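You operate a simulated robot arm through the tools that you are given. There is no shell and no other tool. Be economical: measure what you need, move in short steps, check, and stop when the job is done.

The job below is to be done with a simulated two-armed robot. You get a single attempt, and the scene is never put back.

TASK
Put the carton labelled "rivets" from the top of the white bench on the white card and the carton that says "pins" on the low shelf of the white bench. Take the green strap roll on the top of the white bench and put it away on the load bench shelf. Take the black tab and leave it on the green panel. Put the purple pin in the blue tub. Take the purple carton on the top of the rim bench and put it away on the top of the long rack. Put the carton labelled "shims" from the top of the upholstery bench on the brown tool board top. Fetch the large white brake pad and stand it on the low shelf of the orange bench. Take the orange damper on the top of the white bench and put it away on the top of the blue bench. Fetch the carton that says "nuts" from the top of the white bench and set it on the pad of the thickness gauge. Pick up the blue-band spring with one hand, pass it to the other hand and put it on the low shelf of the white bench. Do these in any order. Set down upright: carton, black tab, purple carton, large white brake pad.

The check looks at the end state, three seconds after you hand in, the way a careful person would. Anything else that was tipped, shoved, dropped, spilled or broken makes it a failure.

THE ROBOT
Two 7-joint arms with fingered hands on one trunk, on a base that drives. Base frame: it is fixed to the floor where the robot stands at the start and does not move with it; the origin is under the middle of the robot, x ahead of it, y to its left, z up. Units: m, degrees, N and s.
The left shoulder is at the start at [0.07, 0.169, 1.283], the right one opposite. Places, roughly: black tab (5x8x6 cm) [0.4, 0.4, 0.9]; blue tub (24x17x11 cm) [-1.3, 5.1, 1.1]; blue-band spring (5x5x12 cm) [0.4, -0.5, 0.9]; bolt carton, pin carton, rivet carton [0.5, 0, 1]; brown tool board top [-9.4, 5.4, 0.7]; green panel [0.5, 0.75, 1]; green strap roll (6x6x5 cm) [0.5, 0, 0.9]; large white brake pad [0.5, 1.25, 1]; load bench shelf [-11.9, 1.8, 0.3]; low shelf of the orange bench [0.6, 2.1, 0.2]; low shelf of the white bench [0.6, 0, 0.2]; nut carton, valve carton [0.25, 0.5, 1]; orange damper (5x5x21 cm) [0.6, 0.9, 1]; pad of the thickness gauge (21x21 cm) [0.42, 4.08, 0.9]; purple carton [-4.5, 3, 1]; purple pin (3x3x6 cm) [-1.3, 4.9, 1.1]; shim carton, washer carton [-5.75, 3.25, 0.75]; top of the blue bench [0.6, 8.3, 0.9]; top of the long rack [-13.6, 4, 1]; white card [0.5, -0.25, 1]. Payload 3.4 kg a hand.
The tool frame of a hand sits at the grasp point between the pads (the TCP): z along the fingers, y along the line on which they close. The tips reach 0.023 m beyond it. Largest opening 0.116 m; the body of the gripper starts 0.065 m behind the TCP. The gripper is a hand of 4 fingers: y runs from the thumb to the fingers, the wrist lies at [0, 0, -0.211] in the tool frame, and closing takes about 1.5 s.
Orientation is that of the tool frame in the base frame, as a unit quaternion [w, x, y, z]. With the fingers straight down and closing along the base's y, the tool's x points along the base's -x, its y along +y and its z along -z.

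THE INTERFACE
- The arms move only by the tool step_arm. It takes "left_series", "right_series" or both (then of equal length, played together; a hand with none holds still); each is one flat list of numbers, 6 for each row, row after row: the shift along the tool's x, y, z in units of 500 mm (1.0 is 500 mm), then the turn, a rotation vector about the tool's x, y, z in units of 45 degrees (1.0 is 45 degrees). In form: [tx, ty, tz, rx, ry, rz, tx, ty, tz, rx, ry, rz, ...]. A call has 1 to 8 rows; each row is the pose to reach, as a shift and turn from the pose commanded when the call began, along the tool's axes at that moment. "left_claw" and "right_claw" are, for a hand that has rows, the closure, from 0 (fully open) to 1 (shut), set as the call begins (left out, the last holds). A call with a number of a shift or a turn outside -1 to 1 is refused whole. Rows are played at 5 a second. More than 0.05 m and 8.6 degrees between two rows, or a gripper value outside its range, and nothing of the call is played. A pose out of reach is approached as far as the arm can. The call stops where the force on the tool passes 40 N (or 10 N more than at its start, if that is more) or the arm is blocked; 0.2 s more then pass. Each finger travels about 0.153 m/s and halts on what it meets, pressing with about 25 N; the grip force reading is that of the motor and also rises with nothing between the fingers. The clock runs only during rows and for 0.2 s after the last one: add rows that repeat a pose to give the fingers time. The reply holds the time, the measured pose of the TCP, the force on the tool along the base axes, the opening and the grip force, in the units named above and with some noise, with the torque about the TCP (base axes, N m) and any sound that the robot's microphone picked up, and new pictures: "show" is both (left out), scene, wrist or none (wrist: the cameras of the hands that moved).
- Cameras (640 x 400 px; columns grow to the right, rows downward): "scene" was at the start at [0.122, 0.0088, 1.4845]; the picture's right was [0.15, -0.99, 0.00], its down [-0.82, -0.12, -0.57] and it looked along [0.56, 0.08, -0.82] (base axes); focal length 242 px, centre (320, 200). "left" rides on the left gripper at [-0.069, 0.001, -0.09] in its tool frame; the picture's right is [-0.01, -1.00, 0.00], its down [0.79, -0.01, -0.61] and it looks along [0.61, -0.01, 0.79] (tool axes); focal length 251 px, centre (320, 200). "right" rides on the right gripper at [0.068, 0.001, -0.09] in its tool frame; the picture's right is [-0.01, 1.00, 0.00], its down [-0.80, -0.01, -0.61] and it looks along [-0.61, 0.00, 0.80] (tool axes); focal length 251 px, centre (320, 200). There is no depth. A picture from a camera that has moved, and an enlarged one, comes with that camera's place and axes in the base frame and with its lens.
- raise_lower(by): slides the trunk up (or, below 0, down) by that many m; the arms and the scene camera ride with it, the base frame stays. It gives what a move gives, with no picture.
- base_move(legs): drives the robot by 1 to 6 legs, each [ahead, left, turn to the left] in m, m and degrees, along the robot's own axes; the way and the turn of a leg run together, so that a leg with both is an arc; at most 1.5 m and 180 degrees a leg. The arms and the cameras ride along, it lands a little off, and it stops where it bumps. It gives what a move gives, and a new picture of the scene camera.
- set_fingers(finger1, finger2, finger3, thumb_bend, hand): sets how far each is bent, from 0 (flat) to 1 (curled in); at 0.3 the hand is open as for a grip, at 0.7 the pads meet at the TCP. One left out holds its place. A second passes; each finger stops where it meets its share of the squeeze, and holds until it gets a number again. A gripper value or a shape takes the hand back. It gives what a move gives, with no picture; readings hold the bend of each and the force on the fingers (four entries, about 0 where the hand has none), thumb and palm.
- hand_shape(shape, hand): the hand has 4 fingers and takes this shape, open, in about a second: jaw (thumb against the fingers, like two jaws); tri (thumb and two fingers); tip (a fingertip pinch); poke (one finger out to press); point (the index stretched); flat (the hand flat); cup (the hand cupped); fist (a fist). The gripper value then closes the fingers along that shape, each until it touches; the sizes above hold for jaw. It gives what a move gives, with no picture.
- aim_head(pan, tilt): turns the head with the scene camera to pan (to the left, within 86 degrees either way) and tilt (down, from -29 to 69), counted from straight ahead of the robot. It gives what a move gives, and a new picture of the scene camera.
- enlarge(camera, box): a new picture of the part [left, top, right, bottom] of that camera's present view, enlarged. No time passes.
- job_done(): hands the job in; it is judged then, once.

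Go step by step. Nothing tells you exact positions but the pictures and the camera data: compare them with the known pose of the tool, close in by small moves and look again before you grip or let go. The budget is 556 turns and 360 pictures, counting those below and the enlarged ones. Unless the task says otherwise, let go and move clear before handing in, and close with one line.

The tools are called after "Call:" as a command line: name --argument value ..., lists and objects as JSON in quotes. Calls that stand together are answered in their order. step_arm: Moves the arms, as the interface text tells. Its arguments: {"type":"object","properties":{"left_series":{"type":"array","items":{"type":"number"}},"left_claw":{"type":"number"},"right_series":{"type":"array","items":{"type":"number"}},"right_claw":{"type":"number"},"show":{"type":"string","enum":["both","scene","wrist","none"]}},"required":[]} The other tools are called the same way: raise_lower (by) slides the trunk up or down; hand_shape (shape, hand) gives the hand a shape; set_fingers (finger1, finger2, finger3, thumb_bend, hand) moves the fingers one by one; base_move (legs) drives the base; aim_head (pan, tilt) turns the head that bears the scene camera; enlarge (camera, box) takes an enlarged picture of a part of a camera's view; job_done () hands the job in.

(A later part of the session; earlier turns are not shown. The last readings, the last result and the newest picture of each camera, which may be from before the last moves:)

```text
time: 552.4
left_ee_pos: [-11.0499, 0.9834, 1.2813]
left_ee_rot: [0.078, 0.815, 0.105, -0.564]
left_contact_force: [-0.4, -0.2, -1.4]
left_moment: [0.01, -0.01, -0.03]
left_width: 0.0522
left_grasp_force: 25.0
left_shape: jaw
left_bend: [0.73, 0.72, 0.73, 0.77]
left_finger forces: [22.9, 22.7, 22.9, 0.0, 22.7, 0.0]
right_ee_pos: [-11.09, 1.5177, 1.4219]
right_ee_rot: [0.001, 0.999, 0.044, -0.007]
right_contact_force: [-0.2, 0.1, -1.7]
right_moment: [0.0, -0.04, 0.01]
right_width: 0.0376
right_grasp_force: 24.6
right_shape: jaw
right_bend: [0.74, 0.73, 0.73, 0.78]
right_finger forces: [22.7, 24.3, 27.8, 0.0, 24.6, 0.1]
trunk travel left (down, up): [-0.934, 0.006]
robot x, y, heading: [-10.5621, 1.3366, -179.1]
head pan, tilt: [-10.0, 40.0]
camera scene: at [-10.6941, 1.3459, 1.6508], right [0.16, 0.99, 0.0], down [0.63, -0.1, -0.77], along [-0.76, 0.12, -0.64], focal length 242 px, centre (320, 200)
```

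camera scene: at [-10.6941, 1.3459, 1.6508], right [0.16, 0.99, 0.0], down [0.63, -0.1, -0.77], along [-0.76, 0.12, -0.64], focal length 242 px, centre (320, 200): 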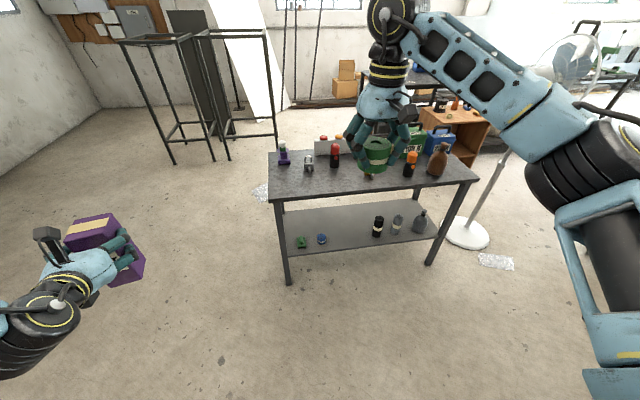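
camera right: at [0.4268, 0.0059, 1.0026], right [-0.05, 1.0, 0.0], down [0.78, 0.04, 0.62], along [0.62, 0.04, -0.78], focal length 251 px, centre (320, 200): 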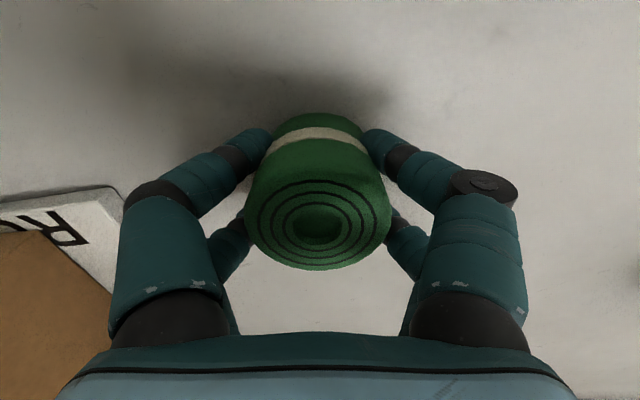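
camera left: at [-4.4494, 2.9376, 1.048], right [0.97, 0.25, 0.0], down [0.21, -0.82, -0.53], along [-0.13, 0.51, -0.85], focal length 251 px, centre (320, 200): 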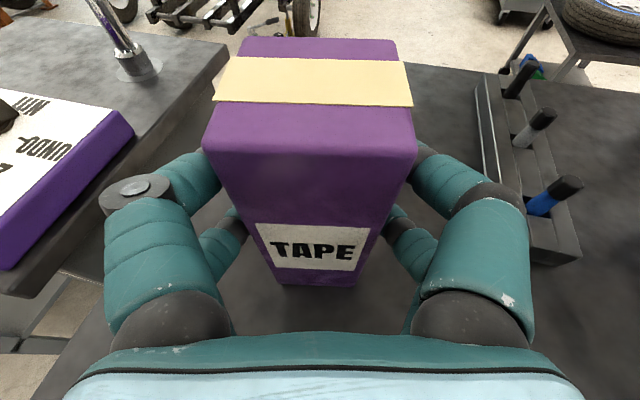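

The shelf has a free spot near (−11.87, 1.74), but my left hand with the carton would hit the bench leg; I'll deliver the purple carton first. I look toward the long rack.

Call:
aim_head --pan -40 --tilt 15

Call:
enlarge --camera "scene" --box '[60, 140, 380, 340]'

```text
time: 553.4
left_ee_pos: [-11.0492, 0.9839, 1.2828]
left_ee_rot: [0.079, 0.815, 0.106, -0.564]
left_contact_force: [-0.7, -0.5, -2.1]
left_moment: [-0.01, -0.02, 0.0]
left_width: 0.0521
left_grasp_force: 25.0
left_shape: jaw
left_bend: [0.73, 0.72, 0.73, 0.77]
left_finger forces: [22.9, 22.7, 23.0, 0.0, 22.7, 0.0]
right_ee_pos: [-11.0895, 1.5173, 1.4222]
right_ee_rot: [0.001, 0.999, 0.044, -0.007]
right_contact_force: [-0.3, -0.7, -2.4]
right_moment: [-0.05, 0.0, -0.01]
right_width: 0.0376
right_grasp_force: 25.7
right_shape: jaw
right_bend: [0.74, 0.73, 0.73, 0.78]
right_finger forces: [22.7, 24.4, 27.9, 0.0, 24.5, 0.0]
trunk travel left (down, up): [-0.934, 0.006]
robot x, y, heading: [-10.5623, 1.3348, -179.0]
head pan, tilt: [-40.0, 15.0]
camera scene: at [-10.6824, 1.3911, 1.6902], right [0.63, 0.78, 0.0], down [0.2, -0.16, -0.97], along [-0.75, 0.61, -0.26], focal length 242 px, centre (320, 200)
```

scene: 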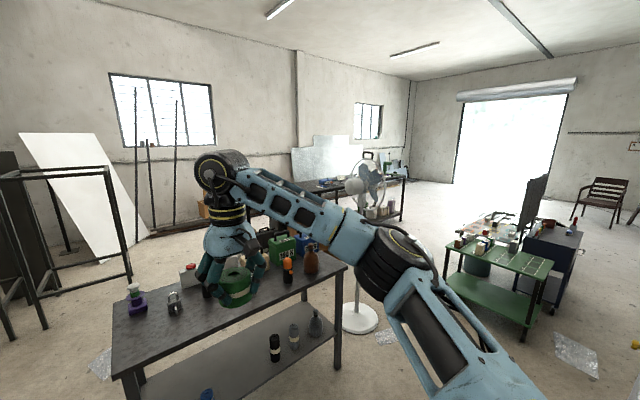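

```text
2.00 times, centred on (220, 240) of scene
camera zoom: at [-10.6824, 1.3911, 1.6902], right [0.63, 0.78, 0.0], down [0.2, -0.16, -0.97], along [-0.75, 0.61, -0.26], focal length 483 px, centre (520, 120)
```

zoom: 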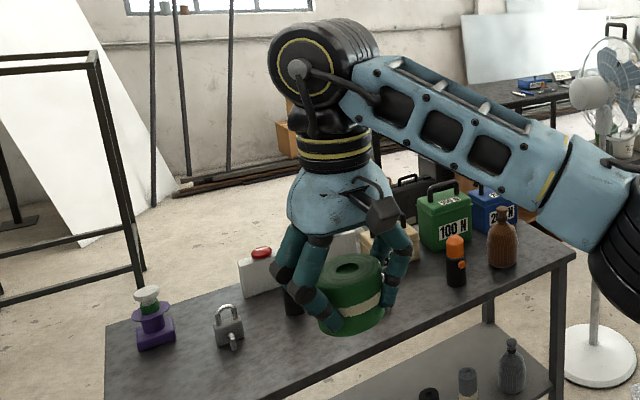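

Best route is left around the load bench and behind it. I go via y≈0.5 to x≈−12.45.

Call:
base_move --legs '[[0, 0.8, -1], [1.0, 0, 0], [0.9, 0, 0]]'

Call:
aim_head --pan -60 --tilt 25

```text
time: 567.0
left_ee_pos: [-12.9879, 0.201, 1.2829]
left_ee_rot: [0.068, 0.817, 0.091, -0.565]
left_contact_force: [-0.3, 0.0, -2.0]
left_moment: [0.01, -0.01, 0.01]
left_width: 0.0521
left_grasp_force: 25.3
left_shape: jaw
left_bend: [0.73, 0.72, 0.73, 0.77]
left_finger forces: [22.9, 22.7, 22.8, 0.1, 22.7, 0.0]
right_ee_pos: [-13.0068, 0.7336, 1.4234]
right_ee_rot: [0.001, 1.0, 0.024, -0.008]
right_contact_force: [-0.5, 0.2, -1.7]
right_moment: [0.0, 0.02, 0.0]
right_width: 0.0376
right_grasp_force: 24.7
right_shape: jaw
right_bend: [0.74, 0.73, 0.73, 0.78]
right_finger forces: [22.6, 24.5, 27.8, 0.0, 24.5, 0.0]
trunk travel left (down, up): [-0.934, 0.006]
robot x, y, heading: [-12.4869, 0.5314, 178.8]
head pan, tilt: [-40.0, 15.0]
camera scene: at [-12.6045, 0.5928, 1.6905], right [0.66, 0.75, 0.0], down [0.19, -0.17, -0.97], along [-0.73, 0.64, -0.26], focal length 242 px, centre (320, 200)
```

scene: 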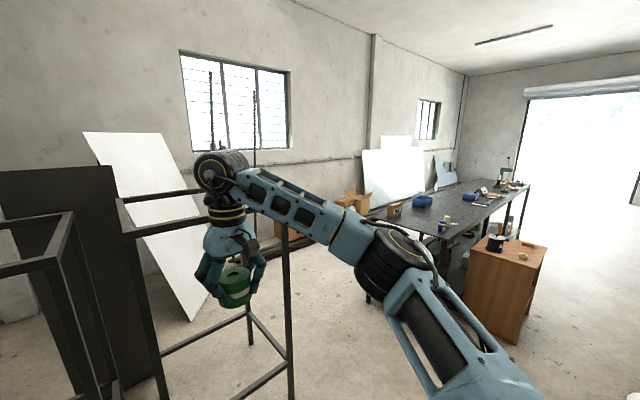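

```text
time: 567.9
left_ee_pos: [-12.9886, 0.199, 1.2817]
left_ee_rot: [0.068, 0.817, 0.09, -0.565]
left_contact_force: [-0.6, 0.2, -2.0]
left_moment: [0.0, -0.02, 0.0]
left_width: 0.0518
left_grasp_force: 25.2
left_shape: jaw
left_bend: [0.73, 0.72, 0.73, 0.77]
left_finger forces: [22.9, 22.7, 22.9, 0.0, 22.7, 0.0]
right_ee_pos: [-13.0079, 0.7341, 1.4227]
right_ee_rot: [0.001, 1.0, 0.023, -0.007]
right_contact_force: [-1.1, 0.1, -0.6]
right_moment: [-0.01, 0.0, -0.02]
right_width: 0.038
right_grasp_force: 24.9
right_shape: jaw
right_bend: [0.74, 0.73, 0.73, 0.78]
right_finger forces: [22.7, 24.5, 27.9, 0.0, 24.5, 0.1]
trunk travel left (down, up): [-0.934, 0.006]
robot x, y, heading: [-12.4863, 0.5299, 178.5]
head pan, tilt: [-60.0, 25.0]
camera scene: at [-12.5806, 0.612, 1.6741], right [0.88, 0.48, 0.0], down [0.2, -0.37, -0.91], along [-0.44, 0.79, -0.42], focal length 242 px, centre (320, 200)
```

scene: 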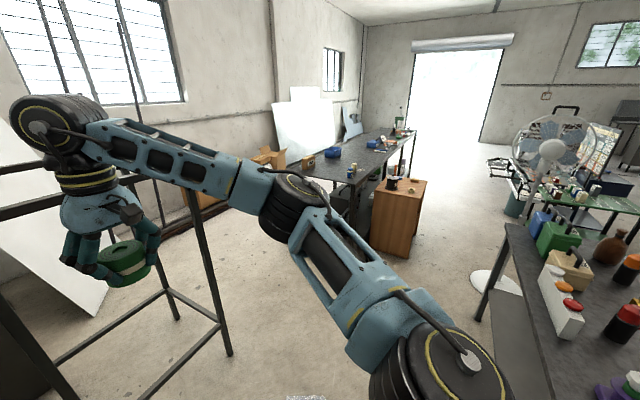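

The long rack's top runs along y (x −13.97…−13.27, y 2.5–5.6). I can reach its near end from the −y side. I turn to face +y and move up carefully.

Call:
base_move --legs '[[0, 0, -88.5], [1.2, 0, 0]]'

Call:
aim_head --pan 25 --tilt 35

```text
time: 577.8
left_ee_pos: [-12.8354, 2.2374, 1.2825]
left_ee_rot: [-0.346, 0.648, -0.506, -0.452]
left_contact_force: [-0.1, -1.7, -1.8]
left_moment: [-0.07, 0.0, 0.03]
left_width: 0.0518
left_grasp_force: 25.2
left_shape: jaw
left_bend: [0.73, 0.73, 0.73, 0.77]
left_finger forces: [22.8, 22.6, 22.8, 0.0, 22.6, 0.0]
right_ee_pos: [-12.3027, 2.2702, 1.422]
right_ee_rot: [-0.005, 0.732, -0.681, -0.007]
right_contact_force: [0.1, 0.0, -2.0]
right_moment: [0.0, -0.02, -0.01]
right_width: 0.0375
right_grasp_force: 25.1
right_shape: jaw
right_bend: [0.74, 0.73, 0.73, 0.78]
right_finger forces: [22.2, 24.3, 27.5, 0.1, 24.2, 0.0]
trunk travel left (down, up): [-0.934, 0.006]
robot x, y, heading: [-12.4911, 1.746, 90.2]
head pan, tilt: [-60.0, 25.0]
camera scene: at [-12.4109, 1.8378, 1.6742], right [0.5, -0.86, 0.0], down [-0.37, -0.21, -0.91], along [0.78, 0.46, -0.42], focal length 242 px, centre (320, 200)
```

scene: 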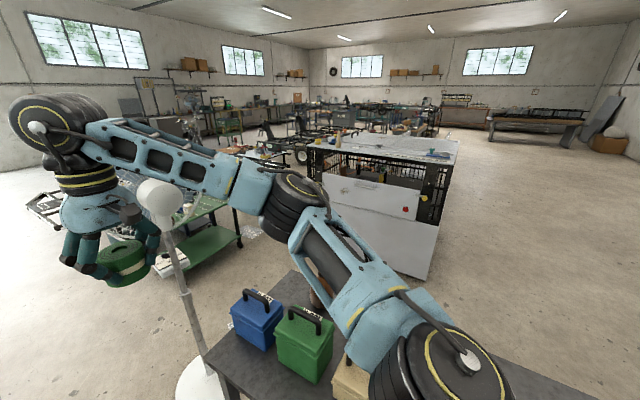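

```text
time: 579.3
left_ee_pos: [-12.8364, 2.2381, 1.2818]
left_ee_rot: [-0.346, 0.648, -0.506, -0.452]
left_contact_force: [0.2, 0.1, -1.5]
left_moment: [-0.02, 0.0, -0.01]
left_width: 0.0519
left_grasp_force: 24.9
left_shape: jaw
left_bend: [0.73, 0.73, 0.73, 0.77]
left_finger forces: [22.8, 22.5, 22.9, 0.0, 22.6, 0.0]
right_ee_pos: [-12.3022, 2.2716, 1.4222]
right_ee_rot: [-0.005, 0.732, -0.681, -0.006]
right_contact_force: [0.6, 0.2, -2.5]
right_moment: [-0.02, 0.0, -0.02]
right_width: 0.0378
right_grasp_force: 25.1
right_shape: jaw
right_bend: [0.74, 0.73, 0.73, 0.78]
right_finger forces: [22.1, 24.3, 27.5, 0.1, 24.1, 0.0]
trunk travel left (down, up): [-0.934, 0.006]
robot x, y, heading: [-12.4914, 1.7441, 90.0]
head pan, tilt: [25.0, 35.0]
camera scene: at [-12.528, 1.8727, 1.6583], right [0.91, 0.43, 0.0], down [0.24, -0.52, -0.82], along [-0.35, 0.74, -0.57], focal length 242 px, centre (320, 200)
```

scene: 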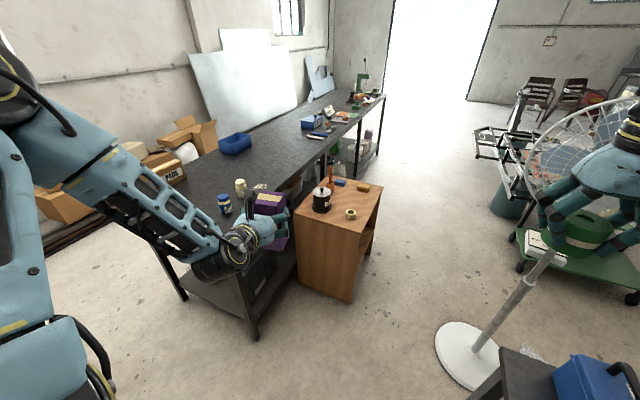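

The rack's near end is at y≈2.38; jars sit at its right corner, so I aim for x≈−13.65. I strafe left and look at the top.

Call:
base_move --legs '[[0, 0.75, 0]]'

Call:
aim_head --pan 5 --tilt 45

```text
time: 583.4
left_ee_pos: [-13.5727, 2.2433, 1.2835]
left_ee_rot: [-0.348, 0.645, -0.51, -0.45]
left_contact_force: [1.3, 1.0, -1.8]
left_moment: [-0.03, -0.03, -0.01]
left_width: 0.0517
left_grasp_force: 24.9
left_shape: jaw
left_bend: [0.73, 0.73, 0.73, 0.77]
left_finger forces: [22.8, 22.6, 22.9, 0.1, 22.6, 0.0]
right_ee_pos: [-13.0381, 2.27, 1.4225]
right_ee_rot: [-0.004, 0.729, -0.684, -0.007]
right_contact_force: [-0.7, -0.3, -2.0]
right_moment: [-0.03, 0.03, 0.0]
right_width: 0.0376
right_grasp_force: 24.8
right_shape: jaw
right_bend: [0.74, 0.73, 0.73, 0.78]
right_finger forces: [22.2, 24.2, 27.5, 0.0, 24.2, 0.1]
trunk travel left (down, up): [-0.934, 0.006]
robot x, y, heading: [-13.2341, 1.7408, 89.6]
head pan, tilt: [25.0, 35.0]
camera scene: at [-13.2684, 1.874, 1.6583], right [0.91, 0.42, 0.0], down [0.24, -0.52, -0.82], along [-0.34, 0.74, -0.57], focal length 242 px, centre (320, 200)
```

scene: 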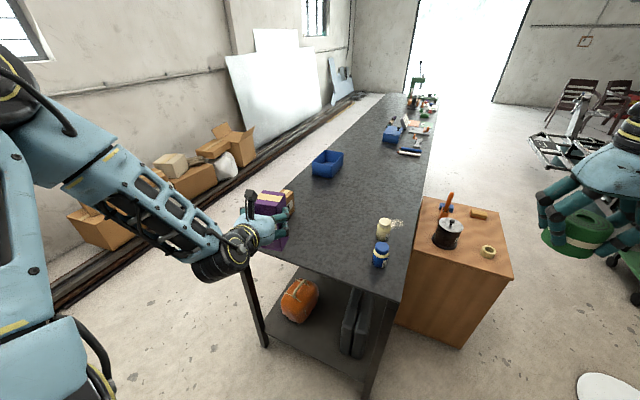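

```text
time: 584.2
left_ee_pos: [-13.5741, 2.2431, 1.2811]
left_ee_rot: [-0.349, 0.645, -0.51, -0.449]
left_contact_force: [-0.1, -0.5, -2.1]
left_moment: [-0.02, 0.01, 0.02]
left_width: 0.0518
left_grasp_force: 25.1
left_shape: jaw
left_bend: [0.73, 0.73, 0.73, 0.77]
left_finger forces: [22.8, 22.5, 22.8, 0.0, 22.5, 0.0]
right_ee_pos: [-13.0408, 2.2689, 1.4224]
right_ee_rot: [-0.005, 0.729, -0.685, -0.007]
right_contact_force: [-0.4, -1.7, -2.0]
right_moment: [-0.02, 0.01, -0.01]
right_width: 0.0373
right_grasp_force: 24.9
right_shape: jaw
right_bend: [0.74, 0.73, 0.73, 0.78]
right_finger forces: [22.1, 24.2, 27.5, 0.0, 24.2, 0.0]
trunk travel left (down, up): [-0.934, 0.006]
robot x, y, heading: [-13.2345, 1.7469, 89.5]
head pan, tilt: [5.0, 45.0]
camera scene: at [-13.2406, 1.875, 1.6435], right [1.0, 0.08, 0.0], down [0.06, -0.7, -0.71], along [-0.06, 0.7, -0.71], focal length 242 px, centre (320, 200)
```

scene: 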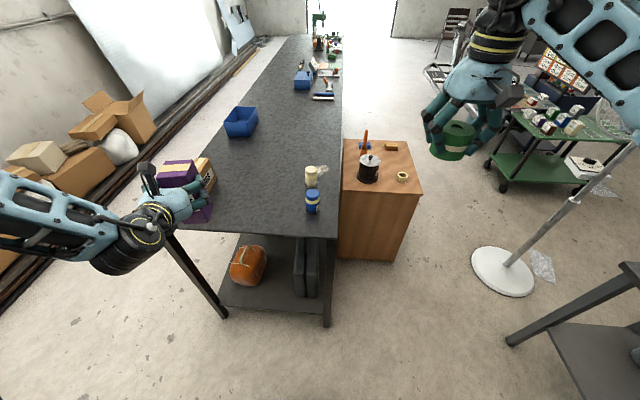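

Call:
enlarge --camera "scene" --box '[130, 120, 350, 260]'

```text
2.86 times, centred on (240, 190) of scene
camera zoom: at [-13.2406, 1.875, 1.6435], right [1.0, 0.08, 0.0], down [0.06, -0.7, -0.71], along [-0.06, 0.7, -0.71], focal length 690 px, centre (549, 229)
```

zoom: 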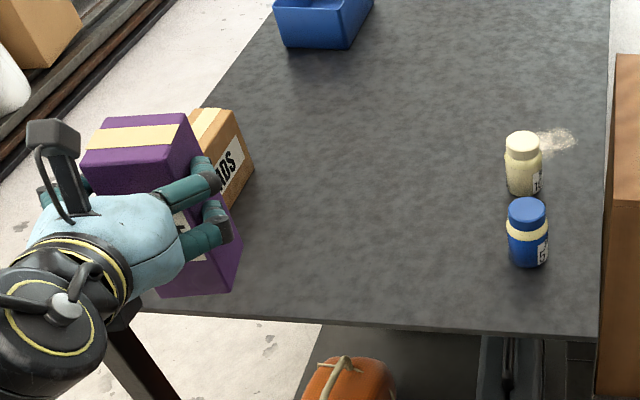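

A free spot at (−13.57, 2.59) between the other carton and the jars. I drive forward 0.3 and lower the trunk partway.

Call:
base_move --legs '[[0.3, 0, 0.5]]'

Call:
raise_lower --by -0.22

Call:
enlarge --camera "scene" --box '[100, 100, 420, 300]'

Call:
enlarge --camera "left" --box '[0, 0, 640, 400]'

```text
time: 586.3
left_ee_pos: [-13.5789, 2.544, 1.2844]
left_ee_rot: [-0.347, 0.647, -0.506, -0.453]
left_contact_force: [0.1, 0.4, -2.5]
left_moment: [-0.01, -0.07, 0.01]
left_width: 0.052
left_grasp_force: 25.6
left_shape: jaw
left_bend: [0.73, 0.73, 0.73, 0.77]
left_finger forces: [22.8, 22.5, 23.0, 0.0, 22.6, 0.0]
right_ee_pos: [-13.0452, 2.575, 1.4234]
right_ee_rot: [-0.007, 0.732, -0.681, -0.007]
right_contact_force: [0.1, -0.3, -1.8]
right_moment: [0.0, 0.0, 0.03]
right_width: 0.0372
right_grasp_force: 25.3
right_shape: jaw
right_bend: [0.74, 0.73, 0.73, 0.78]
right_finger forces: [22.1, 24.2, 27.5, 0.1, 24.1, 0.1]
trunk travel left (down, up): [-0.934, 0.006]
robot x, y, heading: [-13.2342, 2.0492, 90.1]
head pan, tilt: [5.0, 45.0]
camera scene: at [-13.2409, 2.1787, 1.6438], right [1.0, 0.09, 0.0], down [0.06, -0.7, -0.71], along [-0.06, 0.71, -0.71], focal length 242 px, centre (320, 200)
```

scene: 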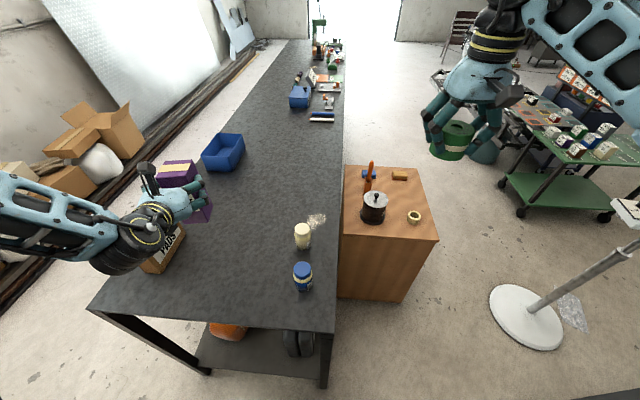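

```text
time: 588.6
left_ee_pos: [-13.5785, 2.5461, 1.0631]
left_ee_rot: [-0.345, 0.649, -0.506, -0.452]
left_contact_force: [0.0, 0.5, -1.8]
left_moment: [0.01, 0.01, -0.04]
left_width: 0.0518
left_grasp_force: 25.0
left_shape: jaw
left_bend: [0.73, 0.73, 0.73, 0.77]
left_finger forces: [22.9, 22.6, 22.9, 0.0, 22.6, 0.1]
right_ee_pos: [-13.0459, 2.5787, 1.2022]
right_ee_rot: [-0.005, 0.732, -0.681, -0.007]
right_contact_force: [-0.6, -0.8, -1.4]
right_moment: [-0.02, -0.03, 0.01]
right_width: 0.0373
right_grasp_force: 25.1
right_shape: jaw
right_bend: [0.74, 0.73, 0.73, 0.78]
right_finger forces: [22.1, 24.1, 27.6, 0.1, 24.2, 0.0]
trunk travel left (down, up): [-0.714, 0.226]
robot x, y, heading: [-13.2346, 2.0543, 90.0]
head pan, tilt: [5.0, 45.0]
```

```text
2.00 times, centred on (260, 200) of scene
camera zoom: at [-13.2409, 2.1821, 1.4235], right [1.0, 0.09, 0.0], down [0.06, -0.7, -0.71], along [-0.06, 0.7, -0.71], focal length 483 px, centre (440, 200)
```

zoom: 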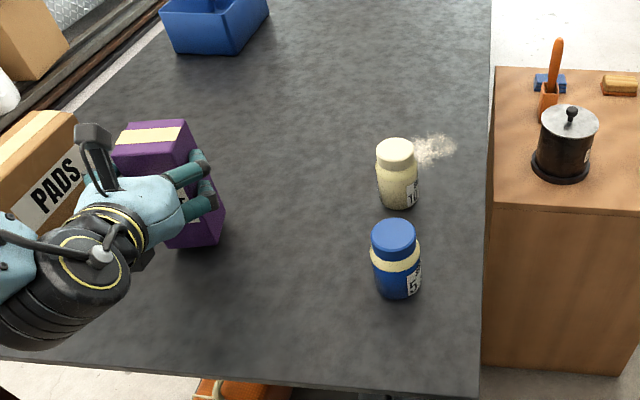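

```text
1.00 times, centred on (320, 200) of left
camera zoom: at [-13.5636, 2.488, 1.1576], right [0.97, 0.25, 0.0], down [0.21, -0.82, -0.53], along [-0.13, 0.51, -0.85], focal length 251 px, centre (320, 200)
```

zoom: 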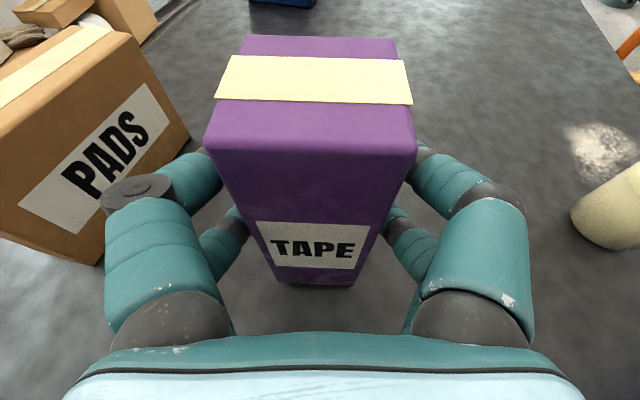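

I shift a little right and forward, away from the PADS carton, then lower.

Call:
step_arm --left_series '[-0.006, -0.06, 0.014, 0, 0, 0, -0.012, -0.121, 0.029, 0, 0, 0, 0.035, -0.121, 0.046, 0, 0, 0, 0.082, -0.121, 0.064, 0, 0, 0, 0.082, -0.121, 0.064, 0, 0, 0]' --show "both"

```text
time: 589.4
left_ee_pos: [-13.5225, 2.5786, 1.0525]
left_ee_rot: [-0.353, 0.642, -0.5, -0.461]
left_contact_force: [1.3, -6.4, 15.2]
left_moment: [-0.1, -0.03, 0.01]
left_width: 0.052
left_grasp_force: 24.7
left_shape: jaw
left_bend: [0.72, 0.73, 0.74, 0.77]
left_finger forces: [25.6, 25.1, 26.8, 0.1, 24.1, 0.0]
right_ee_pos: [-13.0446, 2.5761, 1.2046]
right_ee_rot: [-0.007, 0.733, -0.68, -0.008]
right_contact_force: [0.3, 0.1, -1.9]
right_moment: [0.0, -0.03, -0.01]
right_width: 0.0375
right_grasp_force: 25.0
right_shape: jaw
right_bend: [0.74, 0.73, 0.73, 0.78]
right_finger forces: [22.2, 24.4, 27.8, 0.1, 24.3, 0.0]
trunk travel left (down, up): [-0.714, 0.226]
robot x, y, heading: [-13.2364, 2.0511, 89.9]
head pan, tilt: [5.0, 45.0]
stopped in row 3 (left hand): the force on the tool passed its limit (the readings are from after the stop); the commanded pose is now the measured one
camera scene: at [-13.2402, 2.1784, 1.424], right [1.0, 0.09, 0.0], down [0.06, -0.7, -0.71], along [-0.06, 0.71, -0.71], focal length 242 px, centre (320, 200)
camera left: at [-13.5073, 2.5166, 1.1454], right [0.97, 0.25, 0.0], down [0.21, -0.81, -0.55], along [-0.14, 0.54, -0.83], focal length 251 px, centre (320, 200)
```

scene: 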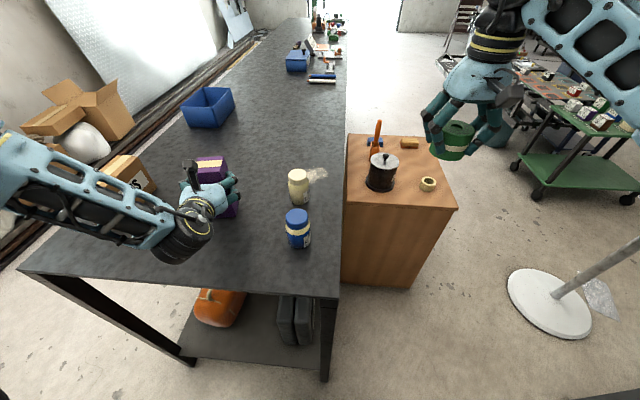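
left: 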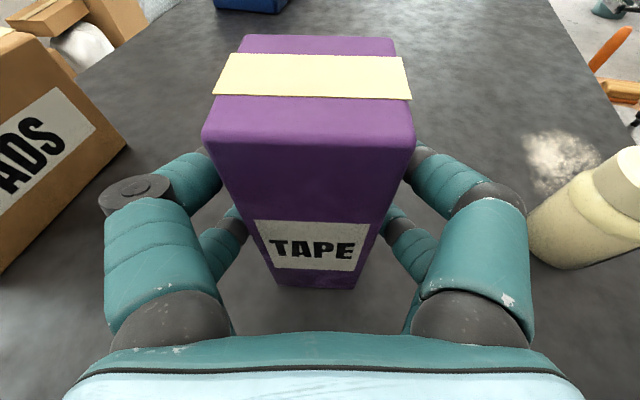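

Contact already — the rack top is at z≈0.97 and the carton stands on it. I ease up slightly and open moderately.

Call:
step_arm --left_series '[-0.004, 0, -0.0015, 0, 0, 0, -0.005, 0, -0.002, 0, 0, 0]' --show "none"

Call:
step_arm --left_series '[0, 0, 0, 0, 0, 0, 0, 0, 0, 0, 0, 0, 0, 0, 0, 0, 0, 0, 0, 0, 0, 0, 0, 0]' --left_claw 0.28 --show "both"

```text
time: 590.0
left_ee_pos: [-13.5236, 2.5778, 1.0523]
left_ee_rot: [-0.351, 0.644, -0.502, -0.459]
left_contact_force: [0.3, -0.5, 8.7]
left_moment: [-0.04, -0.07, -0.02]
left_width: 0.0517
left_grasp_force: 25.7
left_shape: jaw
left_bend: [0.72, 0.73, 0.74, 0.77]
left_finger forces: [25.9, 25.1, 26.0, 0.0, 23.8, 0.0]
right_ee_pos: [-13.0446, 2.5793, 1.203]
right_ee_rot: [-0.006, 0.733, -0.68, -0.008]
right_contact_force: [0.6, 0.4, -1.4]
right_moment: [0.01, 0.05, -0.03]
right_width: 0.0376
right_grasp_force: 25.3
right_shape: jaw
right_bend: [0.74, 0.73, 0.73, 0.78]
right_finger forces: [22.1, 24.4, 27.7, 0.0, 24.3, 0.1]
trunk travel left (down, up): [-0.714, 0.226]
robot x, y, heading: [-13.2327, 2.0532, 89.7]
head pan, tilt: [5.0, 45.0]
```

```text
time: 591.0
left_ee_pos: [-13.5237, 2.5796, 1.0518]
left_ee_rot: [-0.351, 0.644, -0.503, -0.457]
left_contact_force: [-0.8, -0.5, 0.4]
left_moment: [0.02, 0.03, 0.04]
left_width: 0.0832
left_grasp_force: 0.1
left_shape: jaw
left_bend: [0.65, 0.65, 0.65, 0.65]
left_finger forces: [0.0, 0.0, 0.0, 0.0, 0.1, 0.0]
right_ee_pos: [-13.0452, 2.5791, 1.2021]
right_ee_rot: [-0.005, 0.732, -0.681, -0.006]
right_contact_force: [-0.3, -0.5, -2.6]
right_moment: [-0.01, 0.0, -0.01]
right_width: 0.0376
right_grasp_force: 24.3
right_shape: jaw
right_bend: [0.74, 0.73, 0.73, 0.78]
right_finger forces: [22.2, 24.2, 27.7, 0.1, 24.3, 0.1]
trunk travel left (down, up): [-0.714, 0.226]
robot x, y, heading: [-13.2314, 2.0558, 90.1]
head pan, tilt: [5.0, 45.0]
camera scene: at [-13.2409, 2.1821, 1.4235], right [1.0, 0.09, 0.0], down [0.06, -0.7, -0.71], along [-0.06, 0.7, -0.71], focal length 242 px, centre (320, 200)
camera left: at [-13.5078, 2.5192, 1.1452], right [0.97, 0.25, 0.0], down [0.21, -0.81, -0.55], along [-0.14, 0.53, -0.84], focal length 251 px, centre (320, 200)
```

scene: 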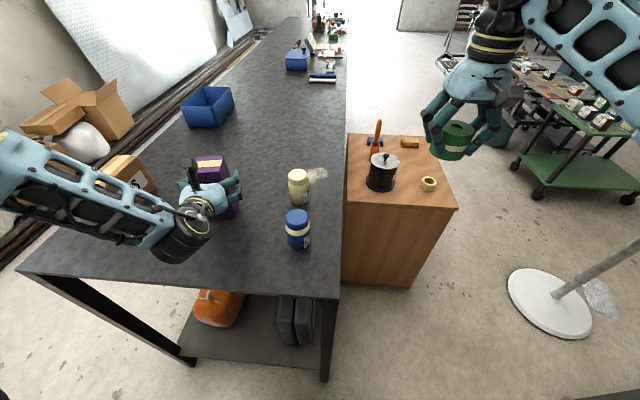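
left: 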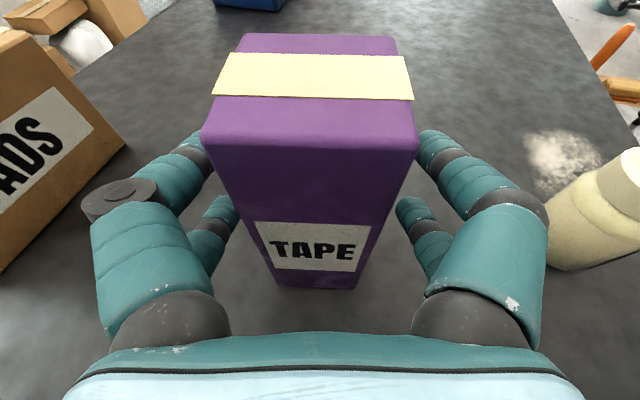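

Free of the carton. I withdraw along the hand's own axis.

Call:
step_arm --left_series '[0.028, 0, -0.075, 0, 0, 0, 0.056, 0, -0.15, 0, 0, 0, 0.084, 0, -0.225, 0, 0, 0, 0.112, 0, -0.3, 0, 0, 0]' --show "none"

Call:
base_move --legs '[[-0.35, 0, 0]]'

```text
time: 592.0
left_ee_pos: [-13.4615, 2.5008, 1.0067]
left_ee_rot: [-0.35, 0.644, -0.501, -0.46]
left_contact_force: [0.3, 0.6, 0.3]
left_moment: [0.05, -0.01, 0.01]
left_width: 0.0833
left_grasp_force: 0.1
left_shape: jaw
left_bend: [0.65, 0.65, 0.65, 0.65]
left_finger forces: [0.1, 0.1, 0.0, 0.0, 0.0, 0.0]
left hand out of reach, approached as far as the arm can: row 2, 3, 4
right_ee_pos: [-13.0448, 2.5791, 1.2017]
right_ee_rot: [-0.006, 0.732, -0.681, -0.007]
right_contact_force: [-0.1, -1.1, -2.1]
right_moment: [-0.01, 0.04, 0.01]
right_width: 0.0373
right_grasp_force: 24.7
right_shape: jaw
right_bend: [0.74, 0.73, 0.73, 0.78]
right_finger forces: [22.2, 24.3, 27.8, 0.0, 24.4, 0.0]
trunk travel left (down, up): [-0.714, 0.226]
robot x, y, heading: [-13.2343, 2.0538, 90.3]
head pan, tilt: [5.0, 45.0]
```

```text
time: 594.3
left_ee_pos: [-13.4614, 2.1537, 1.0049]
left_ee_rot: [-0.35, 0.644, -0.502, -0.459]
left_contact_force: [-0.2, 0.0, 0.0]
left_moment: [0.0, 0.02, -0.01]
left_width: 0.0832
left_grasp_force: 0.0
left_shape: jaw
left_bend: [0.65, 0.65, 0.65, 0.65]
left_finger forces: [0.1, 0.0, 0.1, 0.1, 0.0, 0.0]
right_ee_pos: [-13.0441, 2.2327, 1.2025]
right_ee_rot: [-0.005, 0.733, -0.68, -0.007]
right_contact_force: [-0.4, 0.0, -1.4]
right_moment: [-0.02, 0.0, 0.0]
right_width: 0.0371
right_grasp_force: 24.6
right_shape: jaw
right_bend: [0.74, 0.73, 0.73, 0.78]
right_finger forces: [22.2, 24.3, 27.7, 0.1, 24.4, 0.0]
trunk travel left (down, up): [-0.714, 0.226]
robot x, y, heading: [-13.2301, 1.7027, 90.2]
head pan, tilt: [5.0, 45.0]
camera scene: at [-13.2395, 1.8359, 1.4234], right [1.0, 0.09, 0.0], down [0.06, -0.7, -0.71], along [-0.06, 0.7, -0.71], focal length 242 px, centre (320, 200)
```

scene: 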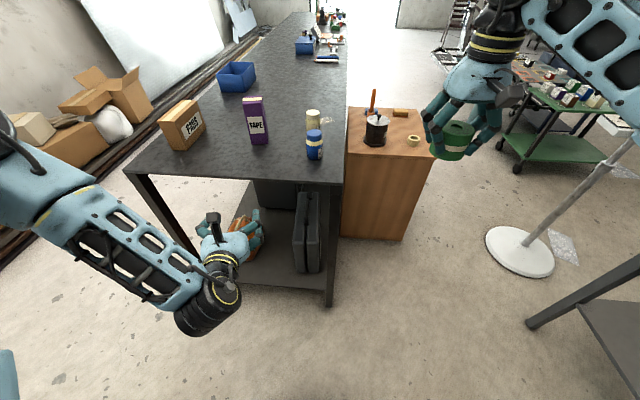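

Purple carton stands on the rack. Now the roll: I'll serve the load bench from its back side, close by. First I fold the left hand to point down and raise a bit.

Call:
raise_lower --by 0.2

Call:
step_arm --left_series '[0, 0, 0, 0, 0.156, 0, 0, 0, 0, 0, 0.312, 0, 0, 0, 0, 0, 0.468, 0, 0, 0, 0, 0, 0.624, 0, 0, 0, 0, 0, 0.78, 0]' --show "none"

Call:
step_arm --left_series '[0, 0, 0, 0, 0.156, 0, 0, 0, 0, 0, 0.312, 0, 0, 0, 0, 0, 0.468, 0, 0, 0, 0, 0, 0.624, 0, 0, 0, 0, 0, 0.76, 0]' --show "none"

Call:
base_move --legs '[[0, 0, -90]]'

Call:
aim_head --pan 0 --tilt 45

```text
time: 596.5
left_ee_pos: [-13.4601, 2.1522, 1.2051]
left_ee_rot: [-0.35, 0.645, -0.501, -0.459]
left_contact_force: [-0.8, 0.0, 0.9]
left_moment: [0.03, 0.0, 0.0]
left_width: 0.0831
left_grasp_force: 0.1
left_shape: jaw
left_bend: [0.65, 0.65, 0.65, 0.65]
left_finger forces: [0.0, 0.0, 0.0, 0.1, 0.0, 0.1]
right_ee_pos: [-13.0453, 2.2331, 1.4019]
right_ee_rot: [-0.005, 0.732, -0.681, -0.007]
right_contact_force: [0.8, 0.2, -2.2]
right_moment: [-0.01, 0.01, 0.01]
right_width: 0.0373
right_grasp_force: 25.0
right_shape: jaw
right_bend: [0.74, 0.73, 0.73, 0.78]
right_finger forces: [22.1, 24.4, 27.9, 0.0, 24.5, 0.1]
trunk travel left (down, up): [-0.914, 0.026]
robot x, y, heading: [-13.2307, 1.7038, 90.4]
head pan, tilt: [5.0, 45.0]
```

```text
time: 597.6
left_ee_pos: [-13.4607, 2.1527, 1.2056]
left_ee_rot: [-0.182, 0.753, -0.584, -0.243]
left_contact_force: [-1.0, -0.6, -1.1]
left_moment: [-0.04, 0.02, 0.05]
left_width: 0.0832
left_grasp_force: 0.1
left_shape: jaw
left_bend: [0.65, 0.65, 0.65, 0.65]
left_finger forces: [0.0, 0.1, 0.0, 0.0, 0.0, 0.1]
left hand out of reach, approached as far as the arm can: row 1, 2
right_ee_pos: [-13.0435, 2.2313, 1.4033]
right_ee_rot: [-0.005, 0.732, -0.681, -0.007]
right_contact_force: [-0.2, 0.3, -1.3]
right_moment: [-0.01, -0.03, 0.02]
right_width: 0.0377
right_grasp_force: 25.2
right_shape: jaw
right_bend: [0.74, 0.73, 0.73, 0.78]
right_finger forces: [22.2, 24.2, 28.0, 0.0, 24.5, 0.0]
trunk travel left (down, up): [-0.914, 0.026]
robot x, y, heading: [-13.2302, 1.7049, 90.2]
head pan, tilt: [5.0, 45.0]
```

```text
time: 598.9
left_ee_pos: [-13.408, 2.0427, 1.2139]
left_ee_rot: [-0.052, 0.805, -0.589, -0.046]
left_contact_force: [0.9, -0.6, 0.6]
left_moment: [0.04, -0.01, 0.02]
left_width: 0.0834
left_grasp_force: 0.0
left_shape: jaw
left_bend: [0.65, 0.65, 0.65, 0.65]
left_finger forces: [0.1, 0.0, 0.1, 0.0, 0.0, 0.0]
left hand out of reach, approached as far as the arm can: row 2, 3, 4, 5
right_ee_pos: [-13.0499, 2.2344, 1.4025]
right_ee_rot: [-0.006, 0.733, -0.68, -0.005]
right_contact_force: [-0.4, 0.5, -1.8]
right_moment: [-0.02, 0.0, 0.0]
right_width: 0.0372
right_grasp_force: 24.7
right_shape: jaw
right_bend: [0.74, 0.73, 0.73, 0.78]
right_finger forces: [22.5, 24.5, 27.9, 0.2, 24.8, 0.1]
trunk travel left (down, up): [-0.914, 0.026]
robot x, y, heading: [-13.2326, 1.7066, 90.4]
head pan, tilt: [5.0, 45.0]
```

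```text
time: 603.0
left_ee_pos: [-12.9, 1.882, 1.2161]
left_ee_rot: [0.07, -0.165, 0.984, -0.003]
left_contact_force: [0.9, -0.2, 0.4]
left_moment: [0.04, 0.02, -0.03]
left_width: 0.0834
left_grasp_force: 0.0
left_shape: jaw
left_bend: [0.65, 0.65, 0.65, 0.65]
left_finger forces: [0.0, 0.1, 0.0, 0.0, 0.0, 0.0]
right_ee_pos: [-12.7016, 1.53, 1.4015]
right_ee_rot: [0.007, -0.05, 0.999, 0.002]
right_contact_force: [-0.7, -0.1, -2.3]
right_moment: [0.05, 0.04, -0.02]
right_width: 0.0371
right_grasp_force: 25.1
right_shape: jaw
right_bend: [0.74, 0.73, 0.73, 0.78]
right_finger forces: [21.7, 24.0, 27.6, 0.1, 24.1, 0.0]
trunk travel left (down, up): [-0.914, 0.026]
robot x, y, heading: [-13.2346, 1.7094, 1.6]
head pan, tilt: [5.0, 45.0]
camera scene: at [-13.1006, 1.7146, 1.6235], right [0.12, -0.99, 0.0], down [-0.7, -0.08, -0.71], along [0.7, 0.08, -0.71], focal length 242 px, centre (320, 200)
```

scene: 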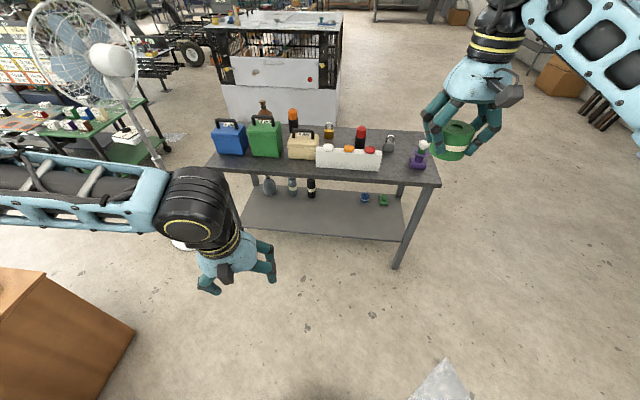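

```text
time: 603.7
left_ee_pos: [-12.9013, 1.882, 1.2153]
left_ee_rot: [0.072, -0.164, 0.984, -0.002]
left_contact_force: [-0.2, 0.2, 0.7]
left_moment: [-0.01, 0.0, 0.02]
left_width: 0.0833
left_grasp_force: 0.1
left_shape: jaw
left_bend: [0.65, 0.65, 0.65, 0.65]
left_finger forces: [0.0, 0.1, 0.0, 0.1, 0.0, 0.0]
right_ee_pos: [-12.7011, 1.5307, 1.4021]
right_ee_rot: [0.008, -0.049, 0.999, 0.002]
right_contact_force: [0.2, -0.2, -2.1]
right_moment: [-0.04, 0.02, 0.02]
right_width: 0.0369
right_grasp_force: 25.3
right_shape: jaw
right_bend: [0.74, 0.73, 0.73, 0.78]
right_finger forces: [21.7, 24.1, 27.5, 0.1, 24.1, 0.1]
trunk travel left (down, up): [-0.914, 0.026]
robot x, y, heading: [-13.2354, 1.7039, 1.5]
head pan, tilt: [0.0, 45.0]
camera scene: at [-13.1, 1.7072, 1.6235], right [0.03, -1.0, 0.0], down [-0.71, -0.02, -0.71], along [0.71, 0.02, -0.71], focal length 242 px, centre (320, 200)
```

scene: 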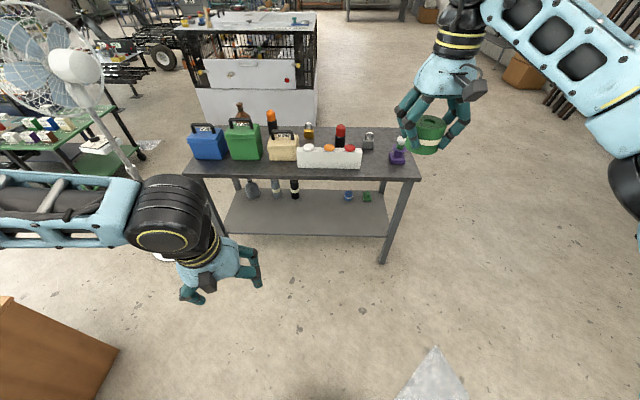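

The back half of the shelf is free. I lower the trunk here, then drive in with the right hand under the bench top.

Call:
raise_lower --by -0.4

Call:
raise_lower --by -0.4

Call:
base_move --legs '[[0, 0.22, -1.5], [0.4, 0, 0]]'

Call:
aim_head --pan -10 --tilt 30

```text
time: 607.5
left_ee_pos: [-12.902, 1.8822, 0.8175]
left_ee_rot: [0.071, -0.164, 0.984, -0.002]
left_contact_force: [0.3, 0.0, -0.4]
left_moment: [-0.01, -0.03, -0.01]
left_width: 0.0835
left_grasp_force: 0.1
left_shape: jaw
left_bend: [0.65, 0.65, 0.65, 0.65]
left_finger forces: [0.0, 0.0, 0.1, 0.1, 0.0, 0.0]
right_ee_pos: [-12.7015, 1.5293, 1.0019]
right_ee_rot: [0.008, -0.05, 0.999, 0.001]
right_contact_force: [-0.3, 0.1, -2.1]
right_moment: [-0.01, 0.0, -0.03]
right_width: 0.0374
right_grasp_force: 25.0
right_shape: jaw
right_bend: [0.74, 0.73, 0.73, 0.78]
right_finger forces: [21.7, 24.2, 27.6, 0.0, 24.1, 0.0]
trunk travel left (down, up): [-0.514, 0.426]
robot x, y, heading: [-13.2352, 1.7024, 1.9]
head pan, tilt: [0.0, 45.0]
```

```text
time: 611.3
left_ee_pos: [-12.9007, 1.8827, 0.4166]
left_ee_rot: [0.071, -0.164, 0.984, -0.001]
left_contact_force: [0.4, 0.2, 0.5]
left_moment: [0.02, 0.02, 0.01]
left_width: 0.0836
left_grasp_force: 0.1
left_shape: jaw
left_bend: [0.65, 0.65, 0.65, 0.65]
left_finger forces: [0.1, 0.1, 0.0, 0.0, 0.0, 0.1]
right_ee_pos: [-12.7029, 1.5301, 0.6026]
right_ee_rot: [0.009, -0.05, 0.999, 0.002]
right_contact_force: [-0.1, -0.1, -1.6]
right_moment: [0.02, 0.0, -0.01]
right_width: 0.037
right_grasp_force: 25.2
right_shape: jaw
right_bend: [0.74, 0.73, 0.73, 0.78]
right_finger forces: [21.7, 24.1, 27.6, 0.1, 24.2, 0.1]
trunk travel left (down, up): [-0.114, 0.826]
robot x, y, heading: [-13.2326, 1.706, 1.6]
head pan, tilt: [0.0, 45.0]
```

```text
time: 615.2
left_ee_pos: [-12.4959, 2.0988, 0.4162]
left_ee_rot: [0.071, -0.151, 0.986, -0.002]
left_contact_force: [-0.2, -0.2, -1.4]
left_moment: [-0.05, -0.01, 0.01]
left_width: 0.0833
left_grasp_force: 0.1
left_shape: jaw
left_bend: [0.65, 0.65, 0.65, 0.65]
left_finger forces: [0.0, 0.0, 0.1, 0.0, 0.0, 0.0]
right_ee_pos: [-12.3068, 1.7422, 0.6016]
right_ee_rot: [0.008, -0.036, 0.999, 0.001]
right_contact_force: [0.2, -0.2, -3.3]
right_moment: [-0.01, -0.02, 0.02]
right_width: 0.0372
right_grasp_force: 24.1
right_shape: jaw
right_bend: [0.74, 0.73, 0.73, 0.78]
right_finger forces: [21.9, 24.2, 27.7, 0.0, 24.3, 0.0]
trunk travel left (down, up): [-0.114, 0.826]
robot x, y, heading: [-12.8317, 1.9311, 0.1]
head pan, tilt: [0.0, 45.0]
camera scene: at [-12.6993, 1.9294, 0.8235], right [0.0, -1.0, 0.0], down [-0.71, 0.0, -0.71], along [0.71, 0.0, -0.71], focal length 242 px, centre (320, 200)
```

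scene: 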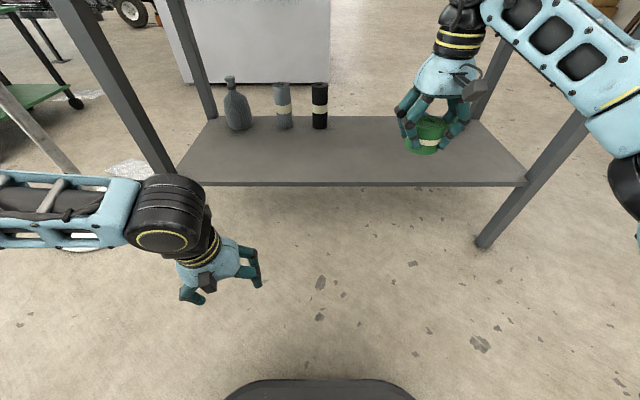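

```text
time: 615.9
left_ee_pos: [-12.4952, 2.0999, 0.4162]
left_ee_rot: [0.07, -0.152, 0.986, -0.002]
left_contact_force: [-0.1, 0.2, -0.8]
left_moment: [-0.01, 0.01, 0.02]
left_width: 0.0833
left_grasp_force: 0.0
left_shape: jaw
left_bend: [0.65, 0.65, 0.65, 0.65]
left_finger forces: [0.0, 0.1, 0.1, 0.0, 0.0, 0.1]
right_ee_pos: [-12.3048, 1.741, 0.6019]
right_ee_rot: [0.008, -0.036, 0.999, 0.001]
right_contact_force: [0.3, 0.3, -1.6]
right_moment: [0.05, -0.01, -0.02]
right_width: 0.0371
right_grasp_force: 25.1
right_shape: jaw
right_bend: [0.74, 0.73, 0.73, 0.78]
right_finger forces: [21.8, 24.1, 27.7, 0.0, 24.3, 0.1]
trunk travel left (down, up): [-0.114, 0.826]
robot x, y, heading: [-12.8338, 1.931, 0.1]
head pan, tilt: [-10.0, 30.0]
camera scene: at [-12.6916, 1.9138, 0.8461], right [-0.17, -0.99, 0.0], down [-0.49, 0.09, -0.87], along [0.85, -0.15, -0.5], focal length 242 px, centre (320, 200)
```

scene: 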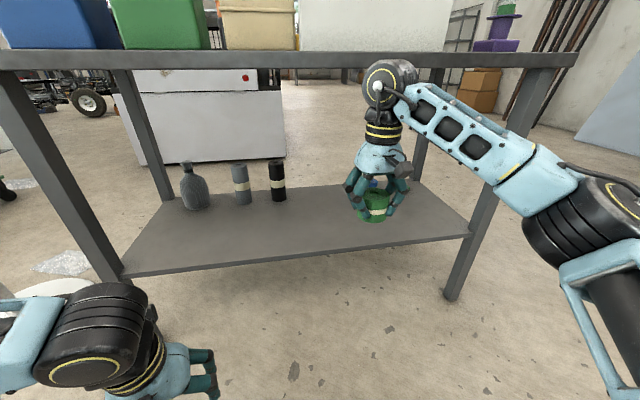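

Shelf z≈0.28, back edge x≈−12.08. I lower the right arm so the wrist clears the bench top, then go in.

Call:
step_arm --right_series '[0, 0, 0.08, 0, 0, 0, 0, 0, 0.16, 0, 0, 0, 0, 0, 0.24, 0, 0, 0]' --show "none"

Call:
raise_lower --by -0.06

Call:
base_move --legs '[[0.3, 0, 0]]'

```text
time: 616.7
left_ee_pos: [-12.4965, 2.0992, 0.4156]
left_ee_rot: [0.071, -0.151, 0.986, -0.002]
left_contact_force: [0.1, -0.3, 0.1]
left_moment: [0.03, 0.01, 0.01]
left_width: 0.0835
left_grasp_force: 0.1
left_shape: jaw
left_bend: [0.65, 0.65, 0.65, 0.65]
left_finger forces: [0.0, 0.1, 0.0, 0.0, 0.0, 0.0]
right_ee_pos: [-12.3026, 1.7412, 0.4826]
right_ee_rot: [0.008, -0.035, 0.999, 0.001]
right_contact_force: [-0.5, -0.1, -1.3]
right_moment: [0.0, 0.0, -0.02]
right_width: 0.0369
right_grasp_force: 24.7
right_shape: jaw
right_bend: [0.74, 0.73, 0.73, 0.79]
right_finger forces: [22.2, 24.5, 28.4, 0.0, 25.0, 0.0]
trunk travel left (down, up): [-0.114, 0.826]
robot x, y, heading: [-12.8309, 1.9292, -0.1]
head pan, tilt: [-10.0, 30.0]
```

```text
time: 617.7
left_ee_pos: [-12.4947, 2.0991, 0.3556]
left_ee_rot: [0.071, -0.151, 0.986, -0.003]
left_contact_force: [0.4, -0.1, 0.8]
left_moment: [-0.01, 0.01, 0.01]
left_width: 0.0834
left_grasp_force: 0.0
left_shape: jaw
left_bend: [0.65, 0.65, 0.65, 0.65]
left_finger forces: [0.0, 0.1, 0.0, 0.0, 0.0, 0.0]
right_ee_pos: [-12.3044, 1.743, 0.4234]
right_ee_rot: [0.009, -0.035, 0.999, 0.002]
right_contact_force: [0.0, 0.9, -1.7]
right_moment: [-0.01, 0.01, -0.01]
right_width: 0.0369
right_grasp_force: 25.5
right_shape: jaw
right_bend: [0.74, 0.73, 0.73, 0.79]
right_finger forces: [22.2, 24.6, 28.5, 0.1, 25.0, 0.1]
trunk travel left (down, up): [-0.054, 0.886]
robot x, y, heading: [-12.8336, 1.9281, 0.3]
head pan, tilt: [-10.0, 30.0]
```

```text
time: 619.8
left_ee_pos: [-12.1897, 2.1013, 0.3553]
left_ee_rot: [0.071, -0.152, 0.986, -0.002]
left_contact_force: [0.6, -0.4, 0.1]
left_moment: [0.0, 0.0, -0.02]
left_width: 0.0835
left_grasp_force: 0.1
left_shape: jaw
left_bend: [0.65, 0.65, 0.65, 0.65]
left_finger forces: [0.0, 0.1, 0.0, 0.1, 0.0, 0.0]
right_ee_pos: [-11.9989, 1.7439, 0.4236]
right_ee_rot: [0.008, -0.038, 0.999, 0.001]
right_contact_force: [-0.8, 0.5, -1.6]
right_moment: [-0.03, -0.01, 0.01]
right_width: 0.037
right_grasp_force: 25.0
right_shape: jaw
right_bend: [0.74, 0.73, 0.73, 0.79]
right_finger forces: [22.3, 24.5, 28.7, 0.0, 25.1, 0.1]
trunk travel left (down, up): [-0.054, 0.886]
robot x, y, heading: [-12.5261, 1.9337, 0.4]
head pan, tilt: [-10.0, 30.0]
camera scene: at [-12.3863, 1.9151, 0.7861], right [-0.17, -0.99, 0.0], down [-0.49, 0.08, -0.87], along [0.85, -0.15, -0.5], focal length 242 px, centre (320, 200)
```

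scene: 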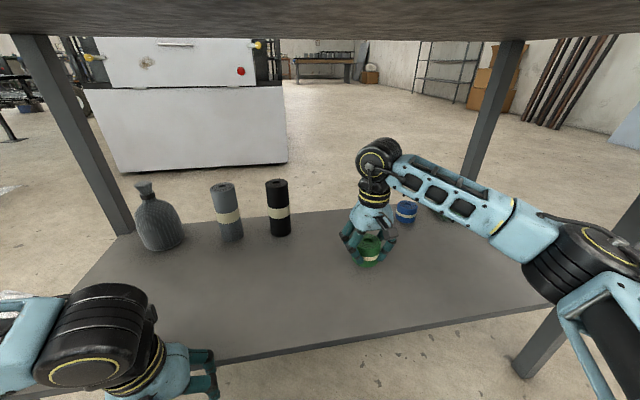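

Under the bench over a free area. Lower gradually.

Call:
step_arm --right_series '[0, 0, 0.07, 0, 0, 0, 0, 0, 0.14, 0, 0, 0, 0, 0, 0.16, 0, 0, 0, 0, 0, 0.16, 0, 0, 0]' --show "wrist"

```text
time: 620.4
left_ee_pos: [-12.1922, 2.1017, 0.3573]
left_ee_rot: [0.073, -0.153, 0.986, -0.004]
left_contact_force: [0.2, 0.0, 0.4]
left_moment: [-0.01, -0.01, 0.01]
left_width: 0.0832
left_grasp_force: 0.1
left_shape: jaw
left_bend: [0.65, 0.65, 0.65, 0.65]
left_finger forces: [0.0, 0.0, 0.0, 0.0, 0.0, 0.0]
right_ee_pos: [-11.9962, 1.7465, 0.3724]
right_ee_rot: [0.016, -0.037, 0.999, 0.003]
right_contact_force: [-8.7, 0.1, 23.1]
right_moment: [-0.29, 0.09, -0.09]
right_width: 0.0385
right_grasp_force: 25.0
right_shape: jaw
right_bend: [0.75, 0.74, 0.74, 0.8]
right_finger forces: [27.2, 27.6, 29.9, 0.0, 30.6, 0.0]
trunk travel left (down, up): [-0.054, 0.886]
robot x, y, heading: [-12.5256, 1.9302, 0.1]
head pan, tilt: [-10.0, 30.0]
stopped in row 2 (right hand): the force on the tool passed its limit (the readings are from after the stop); the commanded pose is now the measured one
camera right: at [-12.069, 1.7404, 0.46], right [-0.07, 1.0, 0.01], down [0.77, 0.05, 0.63], along [0.63, 0.05, -0.77], focal length 251 px, centre (320, 200)
```

right: 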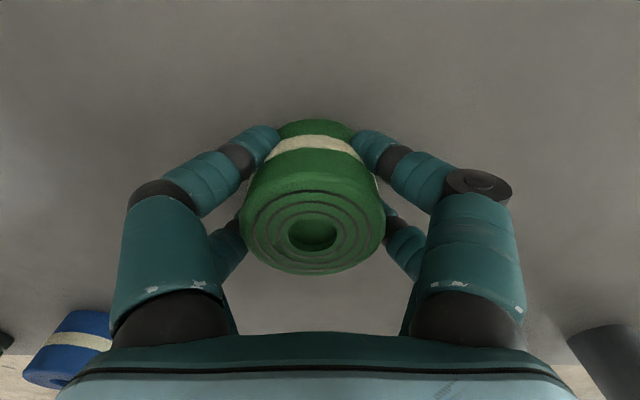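

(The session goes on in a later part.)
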